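You operate a simulated robot arm through the tools that you are given. There is no shell and no other tool. Be economical: measure what you need, move in short steps, check, and stop when the job is done.

You are at the controls of a simulated two-armed robot. One attempt, no reset.

## Task
Pick up the brown parts carton labelled "Sensors" from the top of the parts cabinet with one hand, pass it to the other hand and put it on the grey table top. Set down upright: brown parts carton.

It is judged by the outcome, as a careful person would: the job done as asked, and still so three seconds after it is handed in. It fails if anything else is knocked over, pushed out of place, dropped, spilled or broken.

## Robot
Two 6-joint arms with two-finger grippers on one trunk, on a base that drives. Base frame: it is fixed to the floor where the robot stands at the start and does not move with it; the origin is under the middle of the robot, x ahead of it, y to its left, z up; the surface under the hand at the start is at about z = 850. Readings come in mm, degrees, newtons and seconds.
The left shoulder is at the start at [70, 176, 915], the right one opposite. With the tool pointing down near the work surface each hand reaches from about 480 to 760 mm from the robot's upright axis, wherever it stands, measured 20 degrees to its own side. Places, roughly: grey table top [-700, -3800, 800]. Payload 2.45 kg a hand.
The tool frame of a hand sits at the grasp point between the pads (the TCP): z along the fingers, y along the line on which they close. The tips reach 26 mm beyond it. The gripper opens to 96 mm. The gripper's body begins 69 mm behind the TCP.
Orientation is told as [roll, pitch, yaw] about the base's x, y, z axes, in that order, counted from this pose: with the fingers straight down and closing along the base's y, the tool's x points along the base's -x, its y along +y and its z along -z.

## Interface
- The arms move only by the tool nudge_tool. It takes "left_motion", "right_motion" or both (then of equal length, played together; a hand with none holds still); each is a list of rows, each a list of 3 entries, a list of its own where there are three numbers: the shift along the base's x, y, z in units of 200 mm (1.0 is 200 mm), then the turn, a rotation vector about the base's x, y, z in units of 60 degrees (1.0 is 60 degrees), then the gripper command, from -1 (fully open) to 1 (shut), values between in proportion. In form: [[[dx, dy, dz], [wx, wy, wz], grip], ...]. A call has 1 to 10 rows; each row is the pose to reach, as a shift and turn from the pose commanded when the call began. A call with a number of a shift or a turn outside -1 to 1 is refused whole. Rows are played at 5 a second. More than 50 mm and 8.6 degrees between two rows, or a gripper value outside its range, and nothing of the call is played. Where a pose cannot be reached the arm comes as near as it can. A force on the tool above 40 N (or 10 N above the force at the start of the call, whichever is more), or a blocked arm, ends the call early, and 0.2 s more pass. Each finger halts on what it meets, pressing with about 42 N; the grip force reading is that of the motor and also rises with nothing between the fingers. The clock runs only during rows and for 0.2 s after the last one: add rows that repeat a pose to give the fingers time. The reply holds the time, the measured pose of the TCP, the force on the tool along the base axes, the opening and the grip force, in the units named above and with some noise, with the torque about the TCP (base axes, N m) and any sound that the robot's microphone picked up, and new pictures: "views" is both (left out), scene, wrist or none (wrist: the cameras of the hands that moved).
- Cameras (640 x 400 px; columns grow to the right, rows downward): "scene" is now at [140.9, 8.5, 1260.2]; the picture's right is [0.07, -1.00, 0.00], its down [-0.33, -0.02, -0.94] and it looks along [0.94, 0.06, -0.33] (base axes); focal length 249 px, centre (320, 200). "left" rides on the left gripper at [82, -3, -98] in its tool frame; the picture's right is [0.04, 1.00, 0.00], its down [-0.73, 0.03, -0.68] and it looks along [-0.68, 0.03, 0.73] (tool axes); focal length 256 px, centre (320, 200). "right" rides on the right gripper at [82, 3, -98] in its tool frame; the picture's right is [-0.04, 1.00, 0.00], its down [-0.73, -0.03, -0.68] and it looks along [-0.68, -0.03, 0.73] (tool axes); focal length 256 px, centre (320, 200). There is no depth. A picture from a camera that has moved, and an enlarged one, comes with that camera's place and axes in the base frame and with its lens.
- raise_lower(by): slides the trunk up (or, below 0, down) by that many mm; the arms and the scene camera ride with it, the base frame stays. It gives what a move gives, with no picture.
- roll_base(legs): drives the robot by 1 to 6 legs, each [ahead, left, turn to the left] in mm, mm and degrees, along the robot's own axes; the way and the turn of a leg run together, so that a leg with both is an arc; at most 1500 mm and 180 degrees a leg. The arms and the cameras ride along, it lands a little off, and it stops where it bumps. It gives what a move gives, and a new picture of the scene camera.
- pan_tilt(pan, tilt): turns the head with the scene camera to pan (to the left, within 86 degrees either way) and tilt (down, from -29 to 69), counted from straight ahead of the robot. It gives what a move gives, and a new picture of the scene camera.
- zoom(camera, box): a new picture of the part [left, top, right, bottom] of that camera's present view, enlarged. No time passes.
- job_done(): hands the job in; it is judged then, once.

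Go step by step. Nothing tells you exact positions but the pictures and the camera data: compare them with the known pose of the tool, close in by small moves and look again before you grip or let go. The budget is 120 turns and 260 pictures, counting those below and the enlarged ones. Unless the task says otherwise, let go and move clear before handing in, and close with one line.

The tools are called after "Request:" as name(argument=value, ...) on one line, values as JSON. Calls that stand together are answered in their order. nudge_tool: Moves the arms, as the interface text tells. Its arguments: {"type":"object","properties":{"left_motion":{"type":"array","items":{"type":"array"}},"right_motion":{"type":"array","items":{"type":"array"}},"views":{"type":"string","enum":["both","scene","wrist","none"]}},"required":[]} The other tools are called the same way: raise_lower (by) slides the trunk up or down; roll_base (legs) drives the base; pan_tilt (pan, tilt) turns the head that bears the scene camera; zoom (camera, box) takes an enlarged picture of a part of a camera's view; job_done () hands the job in.

At the start:

```text
time_s: 0.0
left_eef_pos: [566.4, 248.2, 1145.5]
left_tool_rot: [-0.1, 0.0, 0.1]
left_contact_force: [0.3, 0.1, -0.7]
left_torque: [-0.01, -0.04, -0.03]
left_finger_gap: 95.9
left_grip_force: 0.0
right_eef_pos: [514.2, -152.9, 1150.5]
right_tool_rot: [0.0, 0.0, 0.1]
right_contact_force: [0.8, -0.7, -0.5]
right_torque: [0.0, 0.03, 0.04]
right_finger_gap: 96.0
right_grip_force: 0.0
trunk travel left (down, up): [-400.0, 440.0]
robot x, y, heading: [3.8, -1.7, 0.2]
head pan, tilt: [3.9, 19.3]
```

scene: 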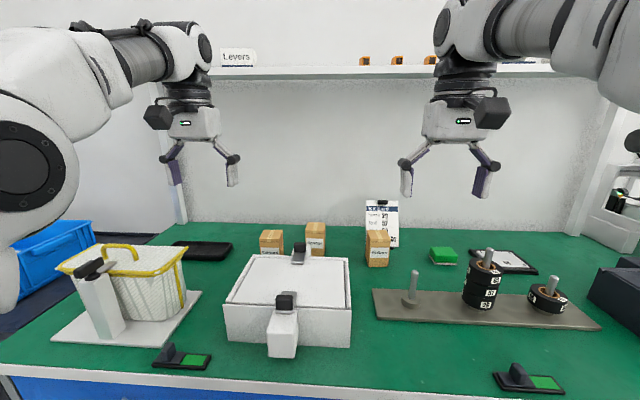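
right: 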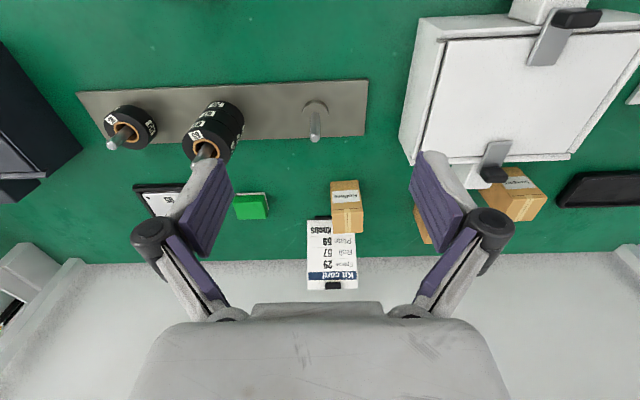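
left: 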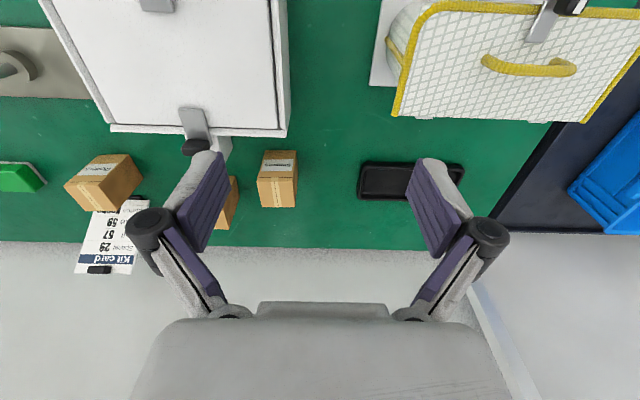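

I see the green bench with several cartons, but I don't see a parts cabinet yet. I'll look around with the head.

Request:
pan_tilt(pan=-80, tilt=15)

Request:
pan_tilt(pan=80, tilt=15)

```text
time_s: 1.6
left_eef_pos: [566.8, 248.1, 1145.8]
left_tool_rot: [0.0, 0.0, 0.0]
left_contact_force: [-0.4, -0.3, -0.5]
left_torque: [0.0, 0.01, -0.01]
left_finger_gap: 95.8
left_grip_force: 0.1
right_eef_pos: [515.3, -153.5, 1151.6]
right_tool_rot: [0.0, 0.0, 0.0]
right_contact_force: [-0.6, 0.6, -0.3]
right_torque: [0.01, 0.02, 0.01]
right_finger_gap: 96.2
right_grip_force: 0.1
trunk travel left (down, up): [-400.0, 440.0]
robot x, y, heading: [-2.9, -2.4, -0.1]
head pan, tilt: [-80.0, 15.0]
camera scene: at [64.2, -89.8, 1267.2], right [-0.98, -0.17, 0.0], down [-0.05, 0.25, -0.97], along [0.17, -0.95, -0.26], focal length 249 px, centre (320, 200)
```

scene: 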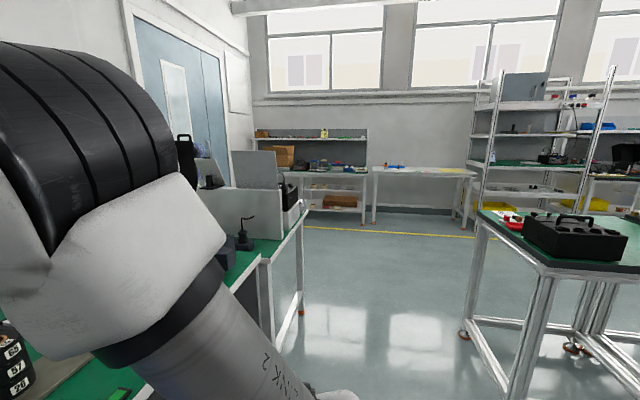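

```text
time_s: 4.0
left_eef_pos: [567.5, 247.2, 1146.4]
left_tool_rot: [0.0, 0.1, -0.1]
left_contact_force: [0.1, 0.0, 0.9]
left_torque: [0.01, -0.03, 0.02]
left_finger_gap: 95.6
left_grip_force: 0.0
right_eef_pos: [514.6, -153.7, 1151.5]
right_tool_rot: [0.0, 0.0, 0.0]
right_contact_force: [-0.1, 0.1, 0.7]
right_torque: [0.01, 0.03, -0.02]
right_finger_gap: 95.7
right_grip_force: 0.1
trunk travel left (down, up): [-400.0, 440.0]
robot x, y, heading: [3.0, 1.4, 0.1]
head pan, tilt: [80.0, 15.0]
camera scene: at [64.1, 94.1, 1267.2], right [0.98, -0.17, 0.0], down [-0.05, -0.25, -0.97], along [0.17, 0.95, -0.26], focal length 249 px, centre (320, 200)
```

scene: 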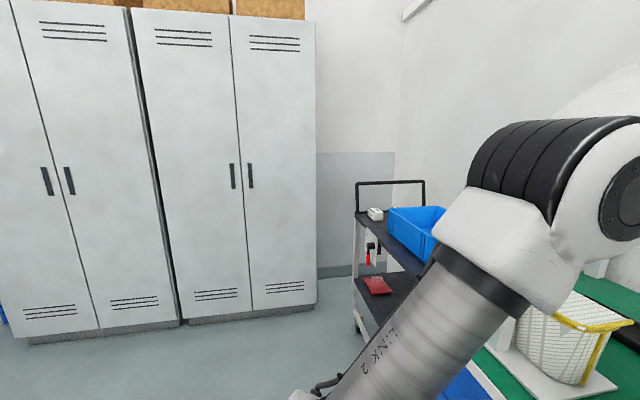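

Tall lockers stand to the left with boxes on top, and the far table at columns 370–475 is likely the grey one. I'll turn the robot to see the rest of the room.

Request:
pan_tilt(pan=80, tilt=-10)

Request:
pan_tilt(pan=-80, tilt=10)

Request:
zoom(camera="scene", box=[240, 100, 480, 250])

Request:
zoom(camera="scene", box=[440, 50, 640, 250])

```text
time_s: 4.9
left_eef_pos: [566.4, 247.1, 1146.6]
left_tool_rot: [-0.1, -0.1, 0.1]
left_contact_force: [-0.8, -0.2, 0.1]
left_torque: [0.04, 0.02, 0.01]
left_finger_gap: 95.9
left_grip_force: 0.1
right_eef_pos: [513.6, -152.6, 1152.0]
right_tool_rot: [0.1, 0.0, 0.1]
right_contact_force: [-0.4, 1.1, -0.1]
right_torque: [0.01, 0.01, 0.0]
right_finger_gap: 96.0
right_grip_force: 0.1
trunk travel left (down, up): [-400.0, 440.0]
robot x, y, heading: [0.4, 3.6, -0.1]
head pan, tilt: [80.0, -10.0]
camera scene: at [62.5, 85.2, 1306.6], right [0.98, -0.17, 0.0], down [0.03, 0.17, -0.98], along [0.17, 0.97, 0.17], focal length 249 px, centre (320, 200)
```

scene: 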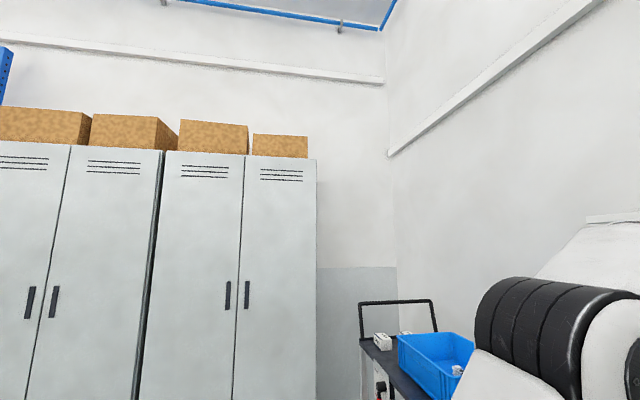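

```text
time_s: 7.4
left_eef_pos: [567.3, 248.9, 1146.2]
left_tool_rot: [0.1, -0.1, 0.0]
left_contact_force: [-0.6, 0.4, -0.2]
left_torque: [0.02, -0.02, 0.02]
left_finger_gap: 96.1
left_grip_force: 0.1
right_eef_pos: [515.0, -152.4, 1151.8]
right_tool_rot: [0.0, -0.1, 0.0]
right_contact_force: [-0.2, 0.4, -1.1]
right_torque: [-0.01, -0.03, 0.0]
right_finger_gap: 96.0
right_grip_force: 0.1
trunk travel left (down, up): [-400.0, 440.0]
robot x, y, heading: [1.2, -1.9, -0.0]
head pan, tilt: [-80.0, 10.0]
camera scene: at [64.1, -89.4, 1275.4], right [-0.98, -0.17, 0.0], down [-0.03, 0.17, -0.98], along [0.17, -0.97, -0.17], focal length 249 px, centre (320, 200)
```

scene: 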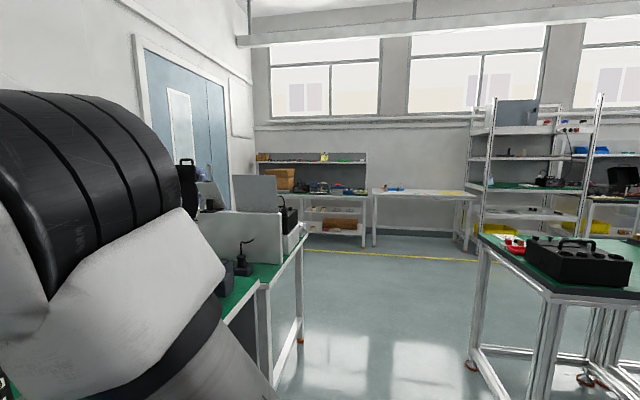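

```text
2.67 times, centred on (360, 175) of scene
camera zoom: at [64.1, -89.4, 1275.4], right [-0.98, -0.17, 0.0], down [-0.03, 0.17, -0.98], along [0.17, -0.97, -0.17], focal length 664 px, centre (213, 267)
```

zoom: 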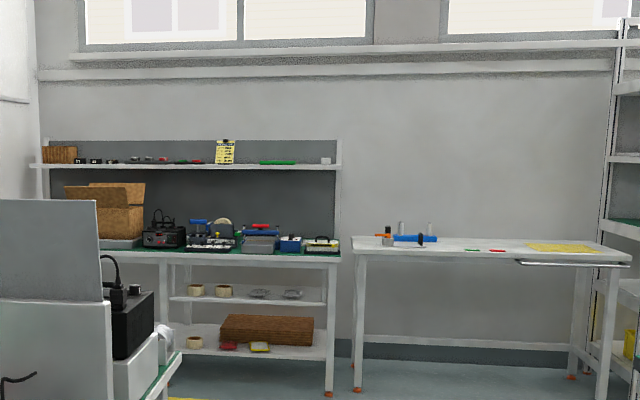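

```text
2.00 times, centred on (540, 150) of scene
camera zoom: at [64.1, -89.4, 1275.4], right [-0.98, -0.17, 0.0], down [-0.03, 0.17, -0.98], along [0.17, -0.97, -0.17], focal length 498 px, centre (-120, 300)
```

zoom: 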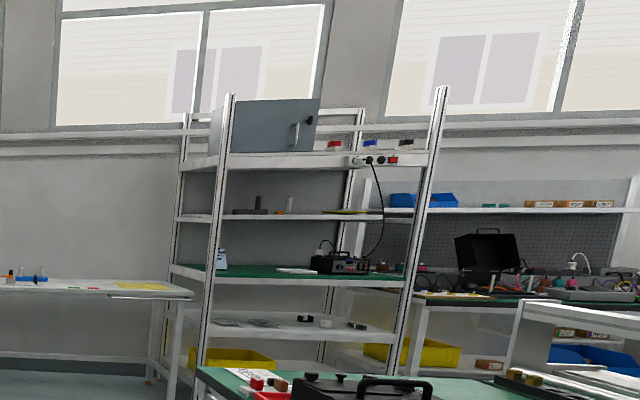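

No cabinet in view yet, so I'll back off from the bench a little and turn to look behind.

Request:
roll_base(legs=[[-200, 0, 0], [0, 0, 90]])

```text
time_s: 12.8
left_eef_pos: [-448.6, 565.4, 1146.1]
left_tool_rot: [0.0, 0.1, 90.2]
left_contact_force: [0.8, 0.1, 1.3]
left_torque: [0.0, 0.02, -0.04]
left_finger_gap: 95.9
left_grip_force: 0.1
right_eef_pos: [-47.4, 514.4, 1151.2]
right_tool_rot: [-0.1, 0.0, 90.2]
right_contact_force: [0.1, -0.6, -0.1]
right_torque: [-0.01, 0.0, 0.02]
right_finger_gap: 95.9
right_grip_force: 0.0
trunk travel left (down, up): [-400.0, 440.0]
robot x, y, heading: [-197.1, 1.4, 90.3]
head pan, tilt: [-80.0, 10.0]
camera scene: at [-110.2, 69.0, 1275.4], right [0.18, -0.98, 0.0], down [-0.17, -0.03, -0.98], along [0.97, 0.17, -0.17], focal length 249 px, centre (320, 200)
```

scene: 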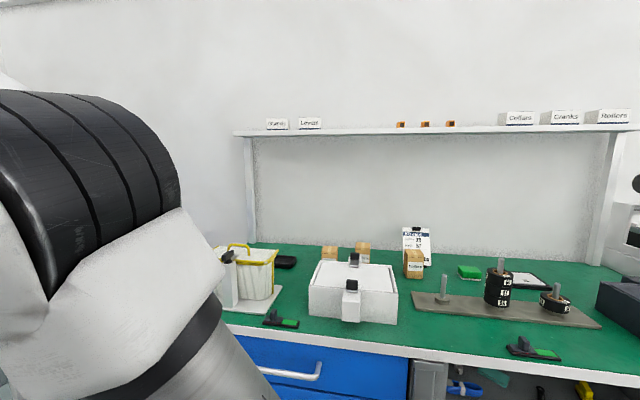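

Request:
pan_tilt(pan=0, tilt=10)

Request:
pan_tilt(pan=80, tilt=10)

```text
time_s: 14.3
left_eef_pos: [-447.6, 566.1, 1146.6]
left_tool_rot: [0.0, 0.0, 90.2]
left_contact_force: [0.5, -0.1, 0.5]
left_torque: [0.03, 0.0, 0.0]
left_finger_gap: 95.9
left_grip_force: 0.1
right_eef_pos: [-46.7, 514.7, 1151.7]
right_tool_rot: [0.0, 0.0, 90.2]
right_contact_force: [-0.5, 0.6, -0.8]
right_torque: [-0.01, 0.02, -0.03]
right_finger_gap: 95.8
right_grip_force: 0.0
trunk travel left (down, up): [-400.0, 440.0]
robot x, y, heading: [-199.2, -1.5, 90.1]
head pan, tilt: [0.0, 10.0]
camera scene: at [-201.8, 145.5, 1275.4], right [1.0, 0.0, 0.0], down [0.0, -0.17, -0.98], along [0.0, 0.98, -0.17], focal length 249 px, centre (320, 200)
```

scene: 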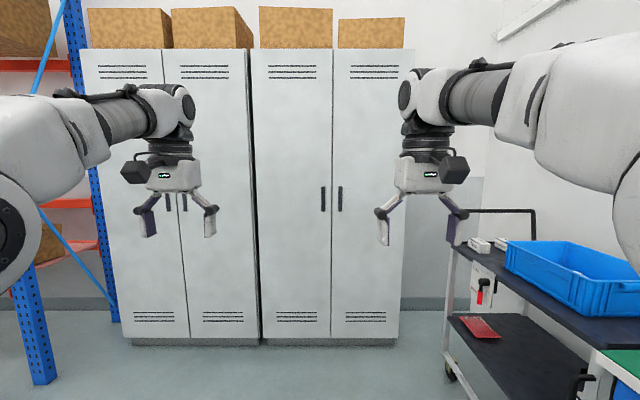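

```text
time_s: 15.9
left_eef_pos: [-449.1, 567.4, 1146.5]
left_tool_rot: [0.0, 0.0, 90.2]
left_contact_force: [0.7, -0.6, 0.5]
left_torque: [0.03, 0.03, 0.02]
left_finger_gap: 96.1
left_grip_force: 0.0
right_eef_pos: [-47.2, 514.6, 1151.5]
right_tool_rot: [0.0, 0.0, 90.3]
right_contact_force: [0.6, -0.3, 0.5]
right_torque: [0.0, 0.03, 0.01]
right_finger_gap: 96.0
right_grip_force: 0.0
trunk travel left (down, up): [-400.0, 440.0]
robot x, y, heading: [-197.0, 3.0, 90.0]
head pan, tilt: [80.0, 10.0]
camera scene: at [-293.2, 68.4, 1275.4], right [0.17, 0.99, 0.0], down [0.17, -0.03, -0.98], along [-0.97, 0.17, -0.17], focal length 249 px, centre (320, 200)
```

scene: 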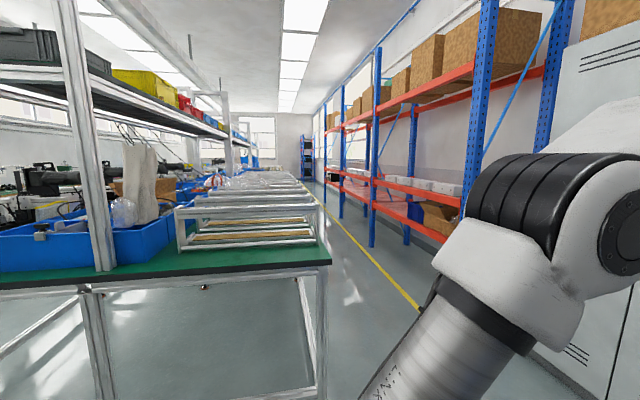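

Not on this side either. I'll turn the other way, toward the grey table.

Request:
roll_base(legs=[[0, 0, -90], [0, 0, -60]])

Request:
pan_tilt(pan=0, tilt=15)

Request:
pan_tilt(pan=-70, tilt=15)

```text
time_s: 22.7
left_eef_pos: [309.0, -352.2, 1145.7]
left_tool_rot: [0.0, 0.1, -58.4]
left_contact_force: [0.2, -1.0, 0.3]
left_torque: [-0.03, 0.0, 0.01]
left_finger_gap: 96.1
left_grip_force: 0.1
right_eef_pos: [-60.1, -518.6, 1151.1]
right_tool_rot: [0.1, 0.0, -58.4]
right_contact_force: [0.8, -0.5, 0.5]
right_torque: [-0.01, 0.01, -0.03]
right_finger_gap: 96.1
right_grip_force: 0.1
trunk travel left (down, up): [-400.0, 440.0]
robot x, y, heading: [-201.1, -1.1, -58.3]
head pan, tilt: [80.0, 10.0]
camera scene: at [-88.6, -6.5, 1275.4], right [0.37, -0.93, 0.0], down [-0.16, -0.06, -0.98], along [0.92, 0.36, -0.17], focal length 249 px, centre (320, 200)
```

scene: 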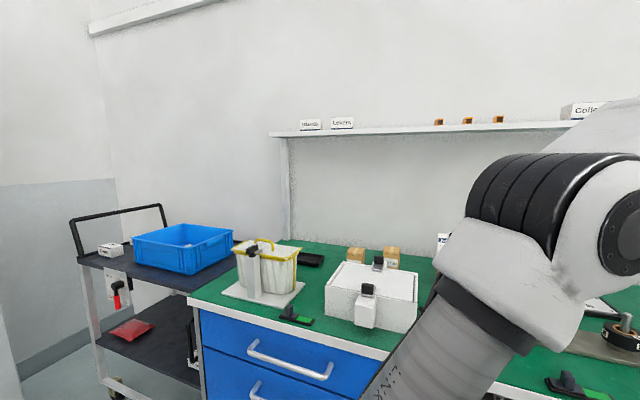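

```text
time_s: 24.2
left_eef_pos: [309.7, -352.7, 1146.3]
left_tool_rot: [0.0, 0.0, -58.4]
left_contact_force: [-0.3, -0.3, 0.1]
left_torque: [-0.01, -0.03, -0.02]
left_finger_gap: 95.8
left_grip_force: 0.1
right_eef_pos: [-59.4, -519.3, 1152.0]
right_tool_rot: [0.0, -0.1, -58.5]
right_contact_force: [0.0, 0.0, -1.9]
right_torque: [0.02, 0.0, -0.01]
right_finger_gap: 96.0
right_grip_force: 0.1
trunk travel left (down, up): [-400.0, 440.0]
robot x, y, heading: [-197.2, 1.5, -58.5]
head pan, tilt: [0.0, 15.0]
camera scene: at [-125.9, -120.1, 1267.2], right [-0.85, -0.52, 0.0], down [-0.14, 0.22, -0.97], along [0.51, -0.82, -0.26], focal length 249 px, centre (320, 200)
```

scene: 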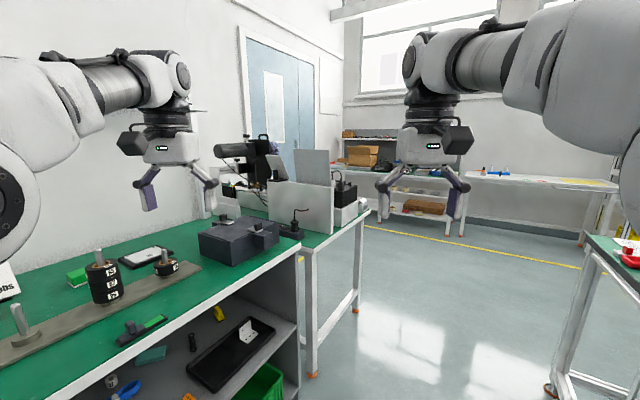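

```text
time_s: 25.6
left_eef_pos: [309.3, -352.8, 1146.0]
left_tool_rot: [0.0, -0.1, -58.4]
left_contact_force: [0.1, 0.7, 0.0]
left_torque: [-0.02, -0.01, -0.01]
left_finger_gap: 96.1
left_grip_force: 0.2
right_eef_pos: [-61.5, -518.8, 1152.6]
right_tool_rot: [0.1, 0.0, -58.3]
right_contact_force: [0.0, -0.8, -0.2]
right_torque: [0.01, 0.01, 0.0]
right_finger_gap: 95.9
right_grip_force: 0.0
trunk travel left (down, up): [-400.0, 440.0]
robot x, y, heading: [-195.2, -3.2, -58.4]
head pan, tilt: [-70.0, 15.0]
camera scene: at [-232.9, -113.8, 1267.2], right [-0.78, 0.62, 0.0], down [0.16, 0.2, -0.97], along [-0.6, -0.76, -0.26], focal length 249 px, centre (320, 200)
```

scene: 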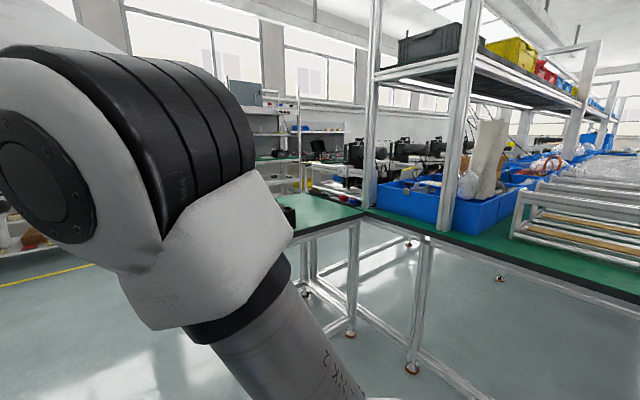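

Still no clear cabinet. I'll face -y and drive down the aisle to get a closer look at the far area.

Request:
roll_base(legs=[[0, 0, -31.6], [0, 90, 0], [1300, 0, 0]])

Request:
pan_tilt(pan=0, tilt=10)

Request:
pan_tilt(pan=50, tilt=10)

Request:
pan_tilt(pan=-50, tilt=10)

```text
time_s: 34.4
left_eef_pos: [133.0, -1878.5, 1146.2]
left_tool_rot: [0.0, 0.0, -90.5]
left_contact_force: [-0.5, 0.4, 0.2]
left_torque: [-0.01, 0.03, -0.02]
left_finger_gap: 96.2
left_grip_force: 0.1
right_eef_pos: [-267.8, -1824.0, 1151.2]
right_tool_rot: [0.0, 0.0, -90.4]
right_contact_force: [-0.2, 0.5, -0.6]
right_torque: [0.01, -0.01, -0.01]
right_finger_gap: 96.0
right_grip_force: 0.1
trunk travel left (down, up): [-400.0, 440.0]
robot x, y, heading: [-107.1, -1308.1, -90.5]
head pan, tilt: [-70.0, 15.0]
camera scene: at [-200.7, -1390.5, 1267.2], right [-0.33, 0.94, 0.0], down [0.24, 0.09, -0.97], along [-0.91, -0.32, -0.26], focal length 249 px, centre (320, 200)
```

scene: 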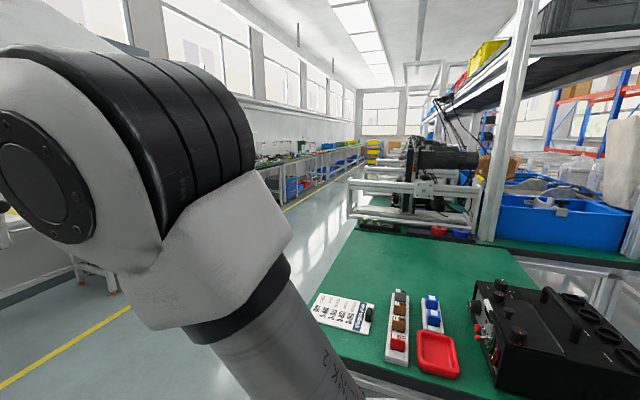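

```text
time_s: 35.8
left_eef_pos: [132.8, -1879.7, 1147.4]
left_tool_rot: [0.0, 0.0, -90.5]
left_contact_force: [0.6, 0.3, 0.0]
left_torque: [0.01, 0.01, 0.0]
left_finger_gap: 96.3
left_grip_force: 0.0
right_eef_pos: [-267.8, -1824.7, 1151.4]
right_tool_rot: [-0.1, 0.0, -90.5]
right_contact_force: [-0.1, -0.6, 0.8]
right_torque: [0.01, 0.0, -0.01]
right_finger_gap: 96.0
right_grip_force: 0.2
trunk travel left (down, up): [-400.0, 440.0]
robot x, y, heading: [-110.7, -1307.7, -90.5]
head pan, tilt: [0.0, 10.0]
camera scene: at [-113.6, -1452.0, 1275.4], right [-1.0, 0.01, 0.0], down [0.0, 0.17, -0.98], along [-0.01, -0.98, -0.17], focal length 249 px, centre (320, 200)
```

scene: 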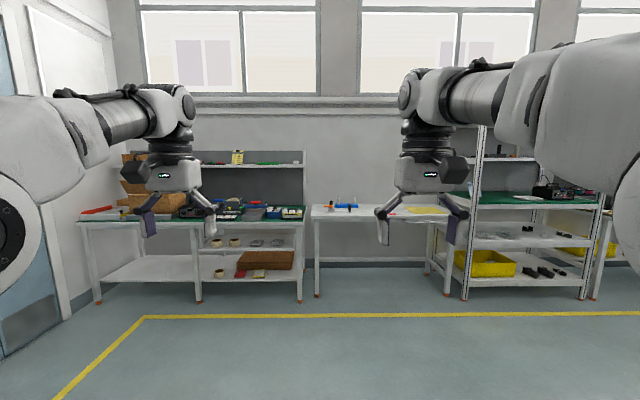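

```text
time_s: 37.0
left_eef_pos: [132.9, -1880.7, 1146.9]
left_tool_rot: [0.0, 0.0, -90.4]
left_contact_force: [0.3, 0.3, -0.2]
left_torque: [0.01, 0.01, 0.01]
left_finger_gap: 95.9
left_grip_force: 0.0
right_eef_pos: [-268.0, -1825.2, 1151.1]
right_tool_rot: [0.0, 0.1, -90.5]
right_contact_force: [0.8, 0.5, -0.3]
right_torque: [0.01, 0.0, -0.01]
right_finger_gap: 96.2
right_grip_force: 0.1
trunk travel left (down, up): [-400.0, 440.0]
robot x, y, heading: [-110.4, -1309.5, -90.6]
head pan, tilt: [50.0, 10.0]
camera scene: at [-42.0, -1419.5, 1275.4], right [-0.65, -0.76, 0.0], down [-0.13, 0.11, -0.98], along [0.75, -0.64, -0.17], focal length 249 px, centre (320, 200)
```

scene: 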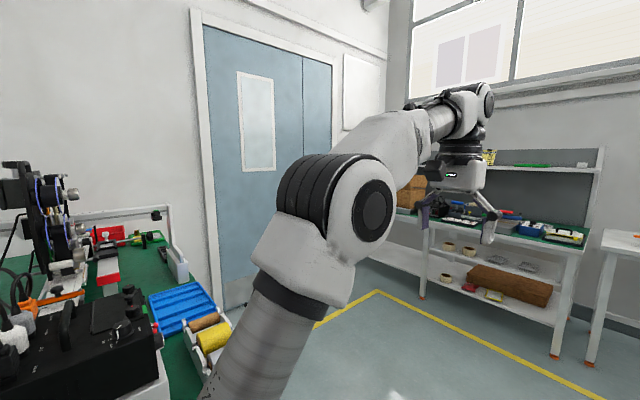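

```text
time_s: 38.8
left_eef_pos: [132.1, -1879.3, 1147.0]
left_tool_rot: [0.0, 0.1, -90.5]
left_contact_force: [-0.3, 0.0, 0.4]
left_torque: [0.03, 0.0, 0.0]
left_finger_gap: 96.0
left_grip_force: 0.1
right_eef_pos: [-268.8, -1824.4, 1151.3]
right_tool_rot: [0.1, 0.0, -90.5]
right_contact_force: [0.1, -0.5, -0.3]
right_torque: [0.0, -0.01, 0.0]
right_finger_gap: 95.9
right_grip_force: 0.1
trunk travel left (down, up): [-400.0, 440.0]
robot x, y, heading: [-107.4, -1309.1, -90.3]
head pan, tilt: [-50.0, 10.0]
camera scene: at [-184.4, -1418.2, 1275.4], right [-0.64, 0.77, 0.0], down [0.13, 0.11, -0.98], along [-0.76, -0.63, -0.17], focal length 249 px, centre (320, 200)
```

scene: 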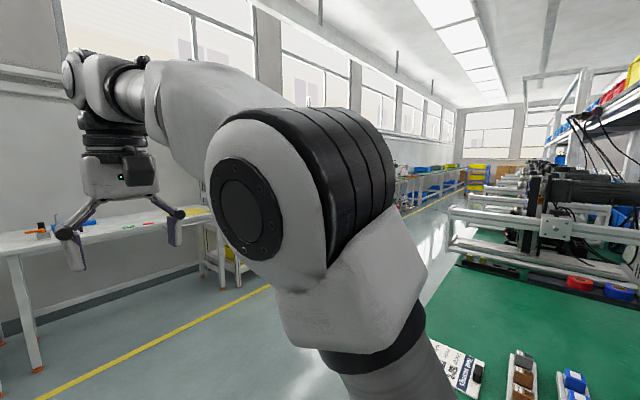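

No cabinet from here either. I'll zoom in on candidates and look with the head further right.

Request:
pan_tilt(pan=-22, tilt=0)

Request:
zoom(camera="scene", box=[180, 120, 480, 320])

Request:
pan_tilt(pan=30, tilt=10)

Request:
pan_tilt(pan=82, tilt=15)

```text
time_s: 39.7
left_eef_pos: [132.2, -1879.4, 1145.8]
left_tool_rot: [0.1, 0.0, -90.5]
left_contact_force: [0.3, 0.5, -0.9]
left_torque: [0.01, -0.03, 0.03]
left_finger_gap: 95.9
left_grip_force: 0.0
right_eef_pos: [-267.3, -1824.3, 1150.6]
right_tool_rot: [0.1, 0.0, -90.5]
right_contact_force: [-0.3, -0.1, 0.4]
right_torque: [0.04, 0.02, 0.01]
right_finger_gap: 95.8
right_grip_force: 0.1
trunk travel left (down, up): [-400.0, 440.0]
robot x, y, heading: [-109.6, -1309.7, -90.5]
head pan, tilt: [-22.0, 0.0]
camera scene: at [-147.2, -1442.2, 1291.3], right [-0.92, 0.38, 0.0], down [0.0, 0.0, -1.0], along [-0.38, -0.92, 0.0], focal length 249 px, centre (320, 200)
```

scene: 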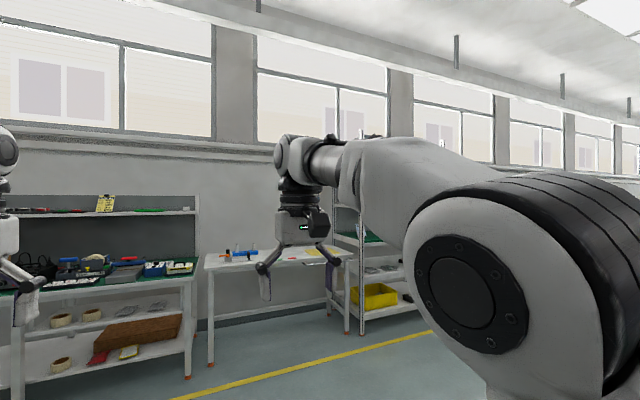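

```text
2.00 times, centred on (330, 220) of scene
camera zoom: at [-147.2, -1442.2, 1291.3], right [-0.92, 0.38, 0.0], down [0.0, 0.0, -1.0], along [-0.38, -0.92, 0.0], focal length 498 px, centre (300, 160)
```

zoom: 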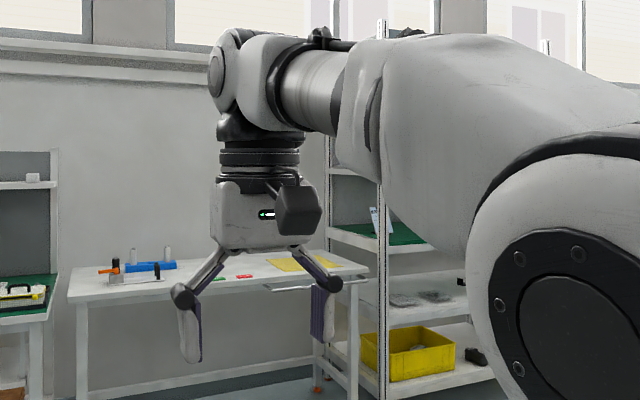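

```text
time_s: 40.9
left_eef_pos: [131.6, -1880.5, 1145.3]
left_tool_rot: [0.0, 0.0, -90.5]
left_contact_force: [-0.1, 0.5, -0.8]
left_torque: [-0.02, -0.02, -0.02]
left_finger_gap: 95.9
left_grip_force: 0.1
right_eef_pos: [-267.7, -1824.3, 1152.2]
right_tool_rot: [0.0, 0.0, -90.5]
right_contact_force: [0.2, 0.4, -0.6]
right_torque: [0.01, -0.01, 0.0]
right_finger_gap: 95.6
right_grip_force: 0.1
trunk travel left (down, up): [-400.0, 440.0]
robot x, y, heading: [-111.9, -1310.4, -90.5]
head pan, tilt: [30.0, 10.0]
camera scene: at [-67.0, -1440.0, 1275.4], right [-0.87, -0.49, 0.0], down [-0.09, 0.15, -0.98], along [0.48, -0.86, -0.17], focal length 249 px, centre (320, 200)
```

scene: 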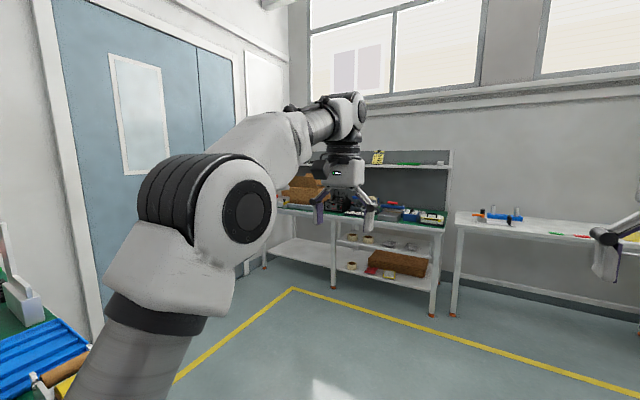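

```text
time_s: 42.1
left_eef_pos: [132.8, -1880.4, 1146.1]
left_tool_rot: [-0.1, 0.1, -90.6]
left_contact_force: [-0.9, -0.8, -0.6]
left_torque: [-0.03, 0.0, 0.02]
left_finger_gap: 95.9
left_grip_force: 0.0
right_eef_pos: [-268.6, -1824.5, 1151.5]
right_tool_rot: [0.0, 0.0, -90.5]
right_contact_force: [0.4, -0.6, 0.8]
right_torque: [-0.01, 0.02, 0.01]
right_finger_gap: 95.8
right_grip_force: 0.1
trunk travel left (down, up): [-400.0, 440.0]
robot x, y, heading: [-111.7, -1305.9, -90.3]
head pan, tilt: [82.0, 15.0]
camera scene: at [-20.3, -1373.0, 1267.2], right [-0.15, -0.99, 0.0], down [-0.26, 0.04, -0.97], along [0.96, -0.14, -0.26], focal length 249 px, centre (320, 200)
```

scene: 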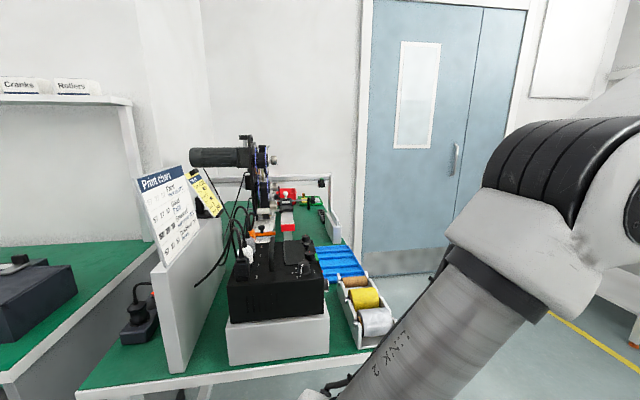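

Only the grey table's place was given, so the cabinet is likely the white box on the first bench, in view at the start. I'll go back and look at it closely.

Request:
roll_base(legs=[[-1300, 0, 0], [0, -90, 0], [0, 0, 90.4]])

Request:
pan_tilt(pan=0, tilt=25)

Request:
zoom(camera="scene", box=[220, 150, 460, 300])

```text
time_s: 53.2
left_eef_pos: [376.3, 235.7, 1146.4]
left_tool_rot: [0.1, 0.0, -0.3]
left_contact_force: [0.2, -0.4, 0.6]
left_torque: [-0.01, -0.03, 0.01]
left_finger_gap: 95.8
left_grip_force: 0.0
right_eef_pos: [322.4, -165.4, 1152.1]
right_tool_rot: [0.0, 0.0, -0.5]
right_contact_force: [0.0, 0.4, 0.2]
right_torque: [-0.02, 0.04, -0.01]
right_finger_gap: 96.0
right_grip_force: 0.0
trunk travel left (down, up): [-400.0, 440.0]
robot x, y, heading: [-193.1, -10.7, -0.2]
head pan, tilt: [82.0, 15.0]
camera scene: at [-130.7, 85.8, 1267.2], right [0.99, -0.15, 0.0], down [-0.04, -0.26, -0.97], along [0.14, 0.96, -0.26], focal length 249 px, centre (320, 200)
```

scene: 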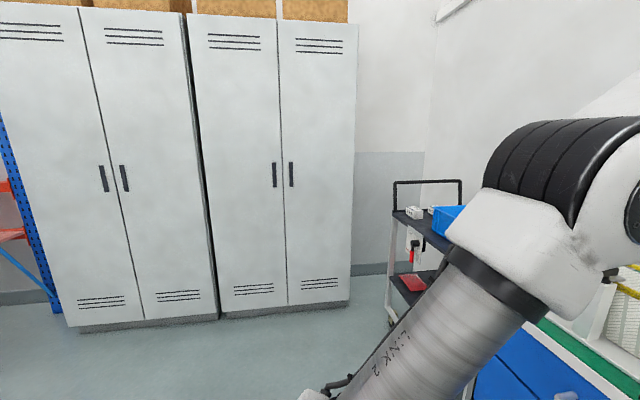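

```text
time_s: 54.8
left_eef_pos: [375.7, 234.8, 1146.0]
left_tool_rot: [0.0, -0.1, -0.3]
left_contact_force: [0.3, 0.0, 0.1]
left_torque: [-0.02, -0.01, 0.0]
left_finger_gap: 96.2
left_grip_force: 0.1
right_eef_pos: [321.9, -165.3, 1153.1]
right_tool_rot: [0.0, 0.1, -0.4]
right_contact_force: [0.3, -0.7, -0.8]
right_torque: [0.01, 0.05, -0.01]
right_finger_gap: 95.7
right_grip_force: 0.1
trunk travel left (down, up): [-400.0, 440.0]
robot x, y, heading: [-194.7, -7.6, -0.4]
head pan, tilt: [0.0, 25.0]
camera scene: at [-52.1, -7.2, 1251.0], right [-0.01, -1.0, 0.0], down [-0.42, 0.0, -0.91], along [0.91, 0.0, -0.42], focal length 249 px, centre (320, 200)
```

scene: 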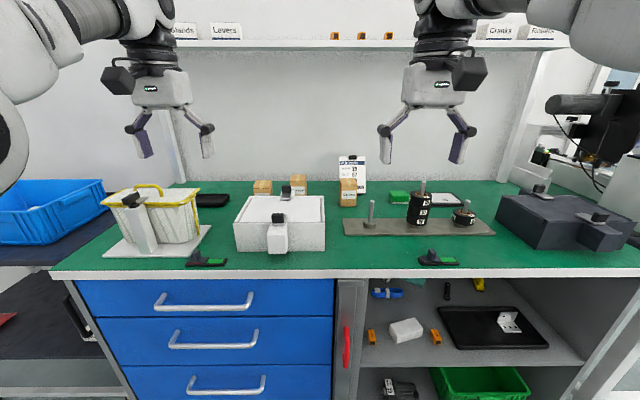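

```text
2.67 times, centred on (340, 225) of scene
camera zoom: at [-52.1, -7.2, 1251.0], right [-0.01, -1.0, 0.0], down [-0.42, 0.0, -0.91], along [0.91, 0.0, -0.42], focal length 664 px, centre (267, 133)
```

zoom: 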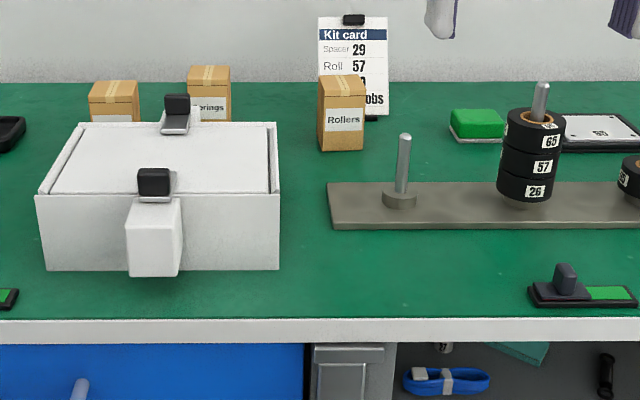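

The bench cartons are "Bearings", "Rollers" and another, and the white box has nothing on it, so the cabinet is elsewhere. I'll check the aisle on the left with zoom.

Request:
roll_base(legs=[[0, 0, 90]])

Request:
pan_tilt(pan=75, tilt=0)

Request:
zoom(camera="scene", box=[180, 100, 500, 300])

```text
time_s: 59.0
left_eef_pos: [-443.1, 558.0, 1146.8]
left_tool_rot: [0.0, 0.0, 90.3]
left_contact_force: [-0.9, -0.4, -0.3]
left_torque: [0.01, 0.0, 0.03]
left_finger_gap: 96.0
left_grip_force: 0.1
right_eef_pos: [-41.2, 507.2, 1152.2]
right_tool_rot: [0.0, 0.0, 90.3]
right_contact_force: [0.6, 0.1, -0.3]
right_torque: [0.03, -0.01, 0.0]
right_finger_gap: 95.8
right_grip_force: 0.0
trunk travel left (down, up): [-400.0, 440.0]
robot x, y, heading: [-194.2, -7.5, 90.2]
head pan, tilt: [0.0, 25.0]
camera scene: at [-195.4, 135.9, 1251.0], right [1.0, 0.01, 0.0], down [0.0, -0.42, -0.91], along [0.0, 0.91, -0.42], focal length 249 px, centre (320, 200)
```

scene: 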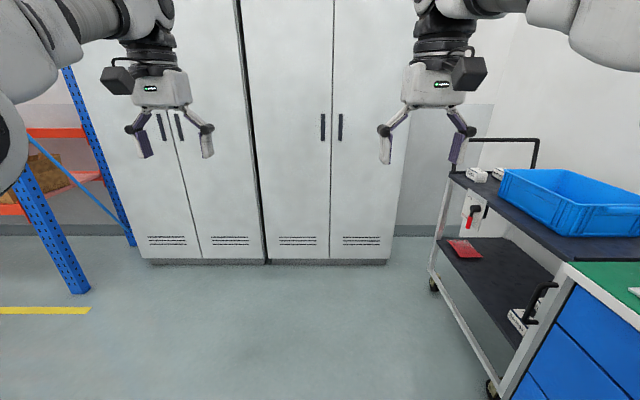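

```text
time_s: 60.5
left_eef_pos: [-442.8, 556.5, 1146.8]
left_tool_rot: [0.0, 0.0, 90.3]
left_contact_force: [0.5, -0.3, 0.6]
left_torque: [0.02, -0.03, 0.01]
left_finger_gap: 96.3
left_grip_force: 0.0
right_eef_pos: [-40.4, 506.3, 1150.7]
right_tool_rot: [0.1, 0.0, 90.3]
right_contact_force: [-0.1, 0.3, -1.0]
right_torque: [0.05, 0.0, -0.02]
right_finger_gap: 96.0
right_grip_force: 0.1
trunk travel left (down, up): [-400.0, 440.0]
robot x, y, heading: [-190.4, -7.8, 90.3]
head pan, tilt: [75.0, 0.0]
camera scene: at [-281.8, 66.8, 1291.4], right [0.25, 0.97, 0.0], down [0.0, 0.0, -1.0], along [-0.97, 0.25, 0.0], focal length 249 px, centre (320, 200)
```

scene: 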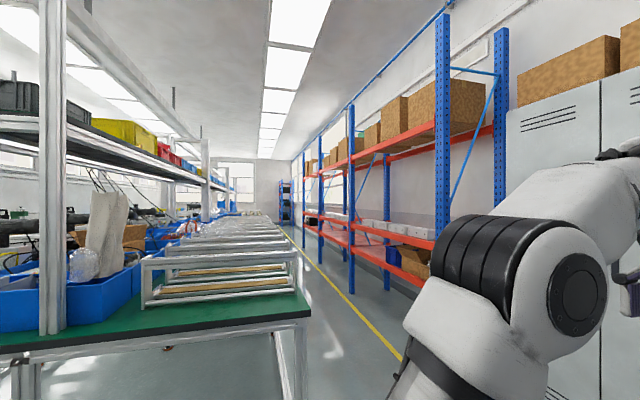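

```text
2.00 times, centred on (340, 200) of scene
camera zoom: at [-281.8, 66.8, 1291.4], right [0.25, 0.97, 0.0], down [0.0, 0.0, -1.0], along [-0.97, 0.25, 0.0], focal length 498 px, centre (280, 200)
```

zoom: 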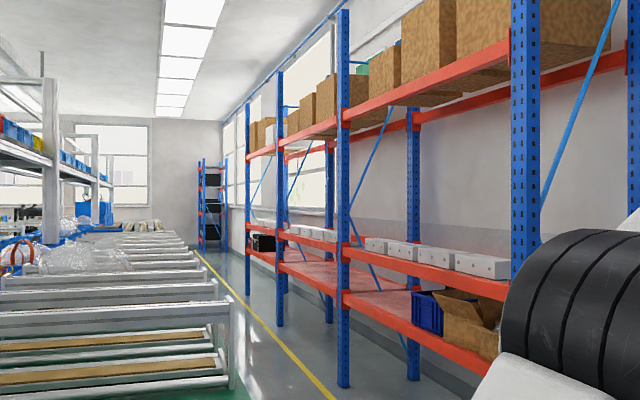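

Nothing on this side is reachable and labelled. I'll drive to the far aisle and look along the window wall.

Request:
roll_base(legs=[[0, 0, -90], [0, 0, -90.5], [0, 80, 0], [1450, 0, 0], [800, 0, 0]])

Request:
pan_tilt(pan=-82, tilt=5)

Request:
zoom(camera="scene", box=[160, 100, 480, 300])

```text
time_s: 80.0
left_eef_pos: [99.8, -2837.9, 1146.2]
left_tool_rot: [0.0, 0.1, -90.7]
left_contact_force: [-0.4, 0.1, -0.2]
left_torque: [0.0, -0.02, 0.02]
left_finger_gap: 95.8
left_grip_force: 0.0
right_eef_pos: [-301.2, -2781.5, 1152.4]
right_tool_rot: [0.0, 0.0, -90.8]
right_contact_force: [-0.2, 0.3, -0.3]
right_torque: [0.02, -0.04, -0.01]
right_finger_gap: 95.9
right_grip_force: 0.0
trunk travel left (down, up): [-400.0, 440.0]
robot x, y, heading: [-142.6, -2265.8, -90.6]
head pan, tilt: [75.0, 0.0]
camera scene: at [-56.8, -2341.2, 1291.4], right [-0.27, -0.96, 0.0], down [0.0, 0.0, -1.0], along [0.96, -0.27, 0.0], focal length 249 px, centre (320, 200)
```

scene: 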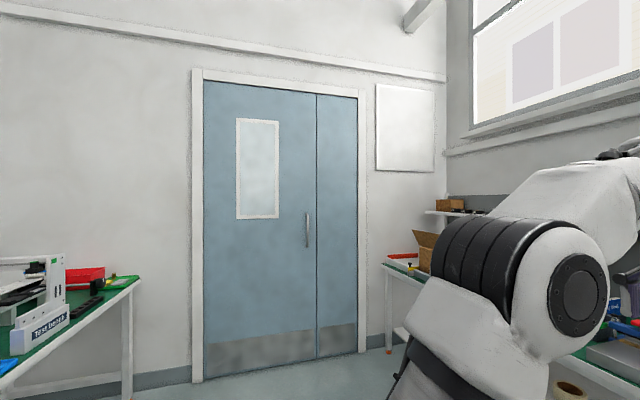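

```text
time_s: 82.4
left_eef_pos: [99.6, -2838.2, 1146.2]
left_tool_rot: [0.0, 0.0, -90.7]
left_contact_force: [-0.7, 0.5, -0.2]
left_torque: [0.01, -0.01, 0.0]
left_finger_gap: 96.0
left_grip_force: 0.1
right_eef_pos: [-300.0, -2781.3, 1152.3]
right_tool_rot: [0.0, 0.0, -90.8]
right_contact_force: [-0.1, 0.8, 0.0]
right_torque: [0.0, -0.02, -0.04]
right_finger_gap: 96.1
right_grip_force: 0.0
trunk travel left (down, up): [-400.0, 440.0]
robot x, y, heading: [-142.0, -2265.7, -90.9]
head pan, tilt: [-82.0, 5.0]
camera scene: at [-234.5, -2328.1, 1283.4], right [-0.13, 0.99, 0.0], down [0.09, 0.01, -1.0], along [-0.99, -0.13, -0.09], focal length 249 px, centre (320, 200)
```

scene: 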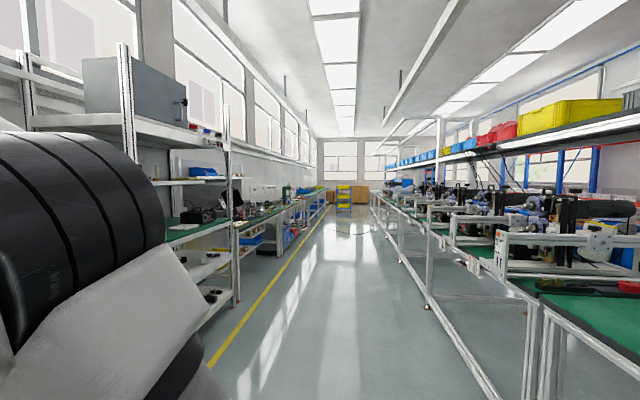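

```text
2.00 times, centred on (320, 200) of scene
camera zoom: at [-234.5, -2328.1, 1283.4], right [-0.13, 0.99, 0.0], down [0.09, 0.01, -1.0], along [-0.99, -0.13, -0.09], focal length 498 px, centre (320, 200)
```

zoom: 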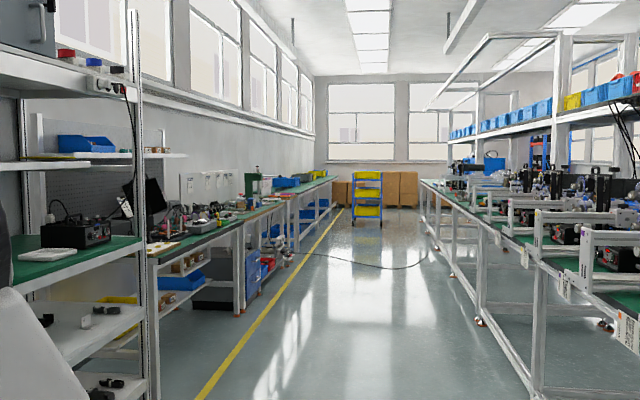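

I'll zoom deeper down this aisle for any small cabinet with a labelled carton.

Request:
zoom(camera="scene", box=[170, 150, 330, 250])

Request:
zoom(camera="scene", box=[370, 100, 640, 320])

Request:
pan_tilt(pan=-25, tilt=25)

Request:
pan_tilt(pan=25, tilt=20)

```text
4.00 times, centred on (250, 200) of scene
camera zoom: at [-234.5, -2328.1, 1283.4], right [-0.13, 0.99, 0.0], down [0.09, 0.01, -1.0], along [-0.99, -0.13, -0.09], focal length 996 px, centre (600, 200)
```

zoom: 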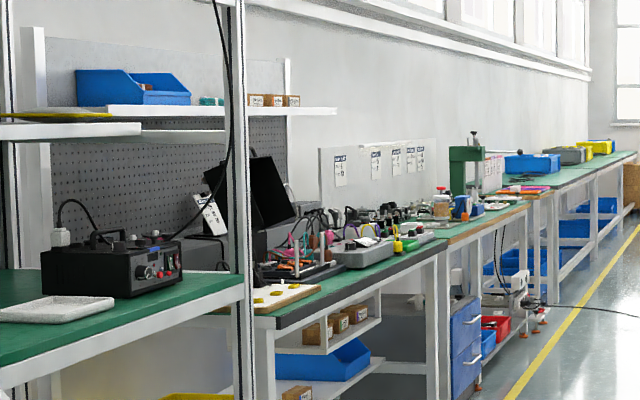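

```text
1.82 times, centred on (505, 210) of scene
camera zoom: at [-234.5, -2328.1, 1283.4], right [-0.13, 0.99, 0.0], down [0.09, 0.01, -1.0], along [-0.99, -0.13, -0.09], focal length 453 px, centre (-16, 182)
```

zoom: 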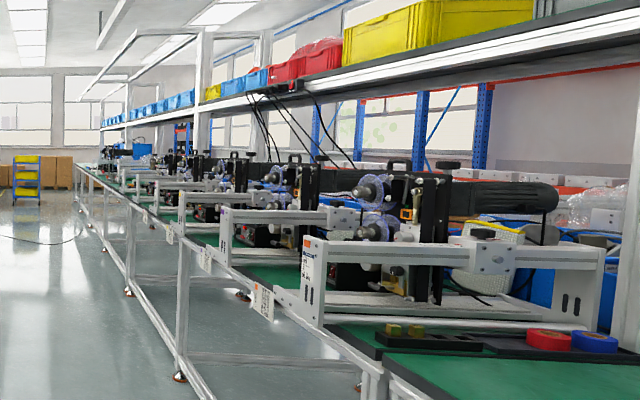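

```text
time_s: 83.6
left_eef_pos: [98.9, -2838.0, 1145.6]
left_tool_rot: [0.0, -0.1, -90.7]
left_contact_force: [0.2, -0.4, -0.6]
left_torque: [0.01, -0.01, 0.03]
left_finger_gap: 95.7
left_grip_force: 0.0
right_eef_pos: [-300.5, -2780.3, 1152.3]
right_tool_rot: [0.0, -0.1, -90.8]
right_contact_force: [-0.9, 0.3, 0.5]
right_torque: [0.0, 0.02, 0.01]
right_finger_gap: 96.1
right_grip_force: 0.1
trunk travel left (down, up): [-400.0, 440.0]
robot x, y, heading: [-141.3, -2270.9, -90.7]
head pan, tilt: [-25.0, 25.0]
camera scene: at [-183.5, -2399.4, 1251.0], right [-0.9, 0.44, 0.0], down [0.18, 0.38, -0.91], along [-0.39, -0.82, -0.42], focal length 249 px, centre (320, 200)
```

scene: 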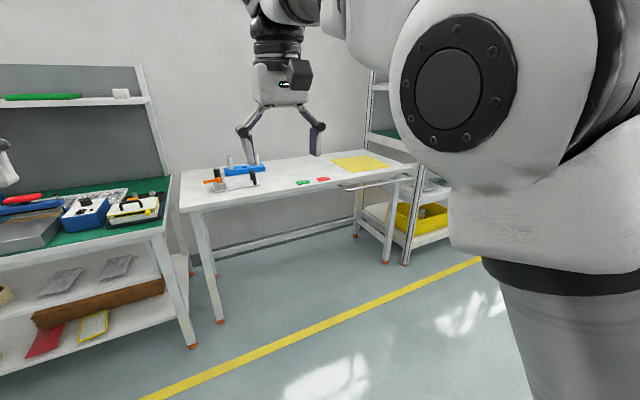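

```text
time_s: 84.8
left_eef_pos: [99.7, -2838.7, 1146.4]
left_tool_rot: [0.0, 0.1, -90.7]
left_contact_force: [0.2, -0.3, -0.4]
left_torque: [0.01, -0.01, -0.02]
left_finger_gap: 96.1
left_grip_force: 0.0
right_eef_pos: [-299.8, -2779.7, 1151.9]
right_tool_rot: [0.0, -0.1, -90.8]
right_contact_force: [0.4, 0.9, -0.3]
right_torque: [0.01, -0.03, 0.0]
right_finger_gap: 95.9
right_grip_force: 0.1
trunk travel left (down, up): [-400.0, 440.0]
robot x, y, heading: [-140.4, -2266.2, -90.7]
head pan, tilt: [25.0, 20.0]
camera scene: at [-105.3, -2401.4, 1259.1], right [-0.91, -0.41, 0.0], down [-0.14, 0.31, -0.94], along [0.39, -0.86, -0.34], focal length 249 px, centre (320, 200)
```

scene: 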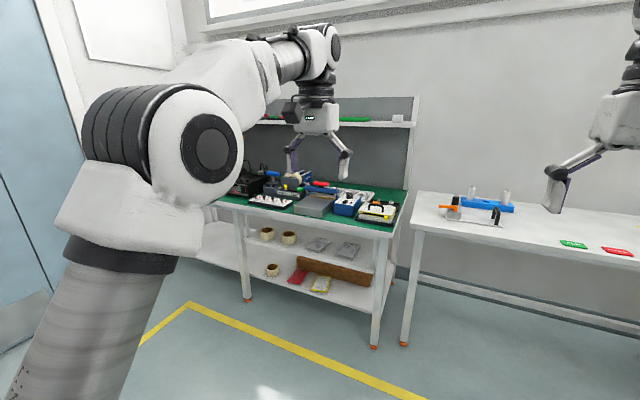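

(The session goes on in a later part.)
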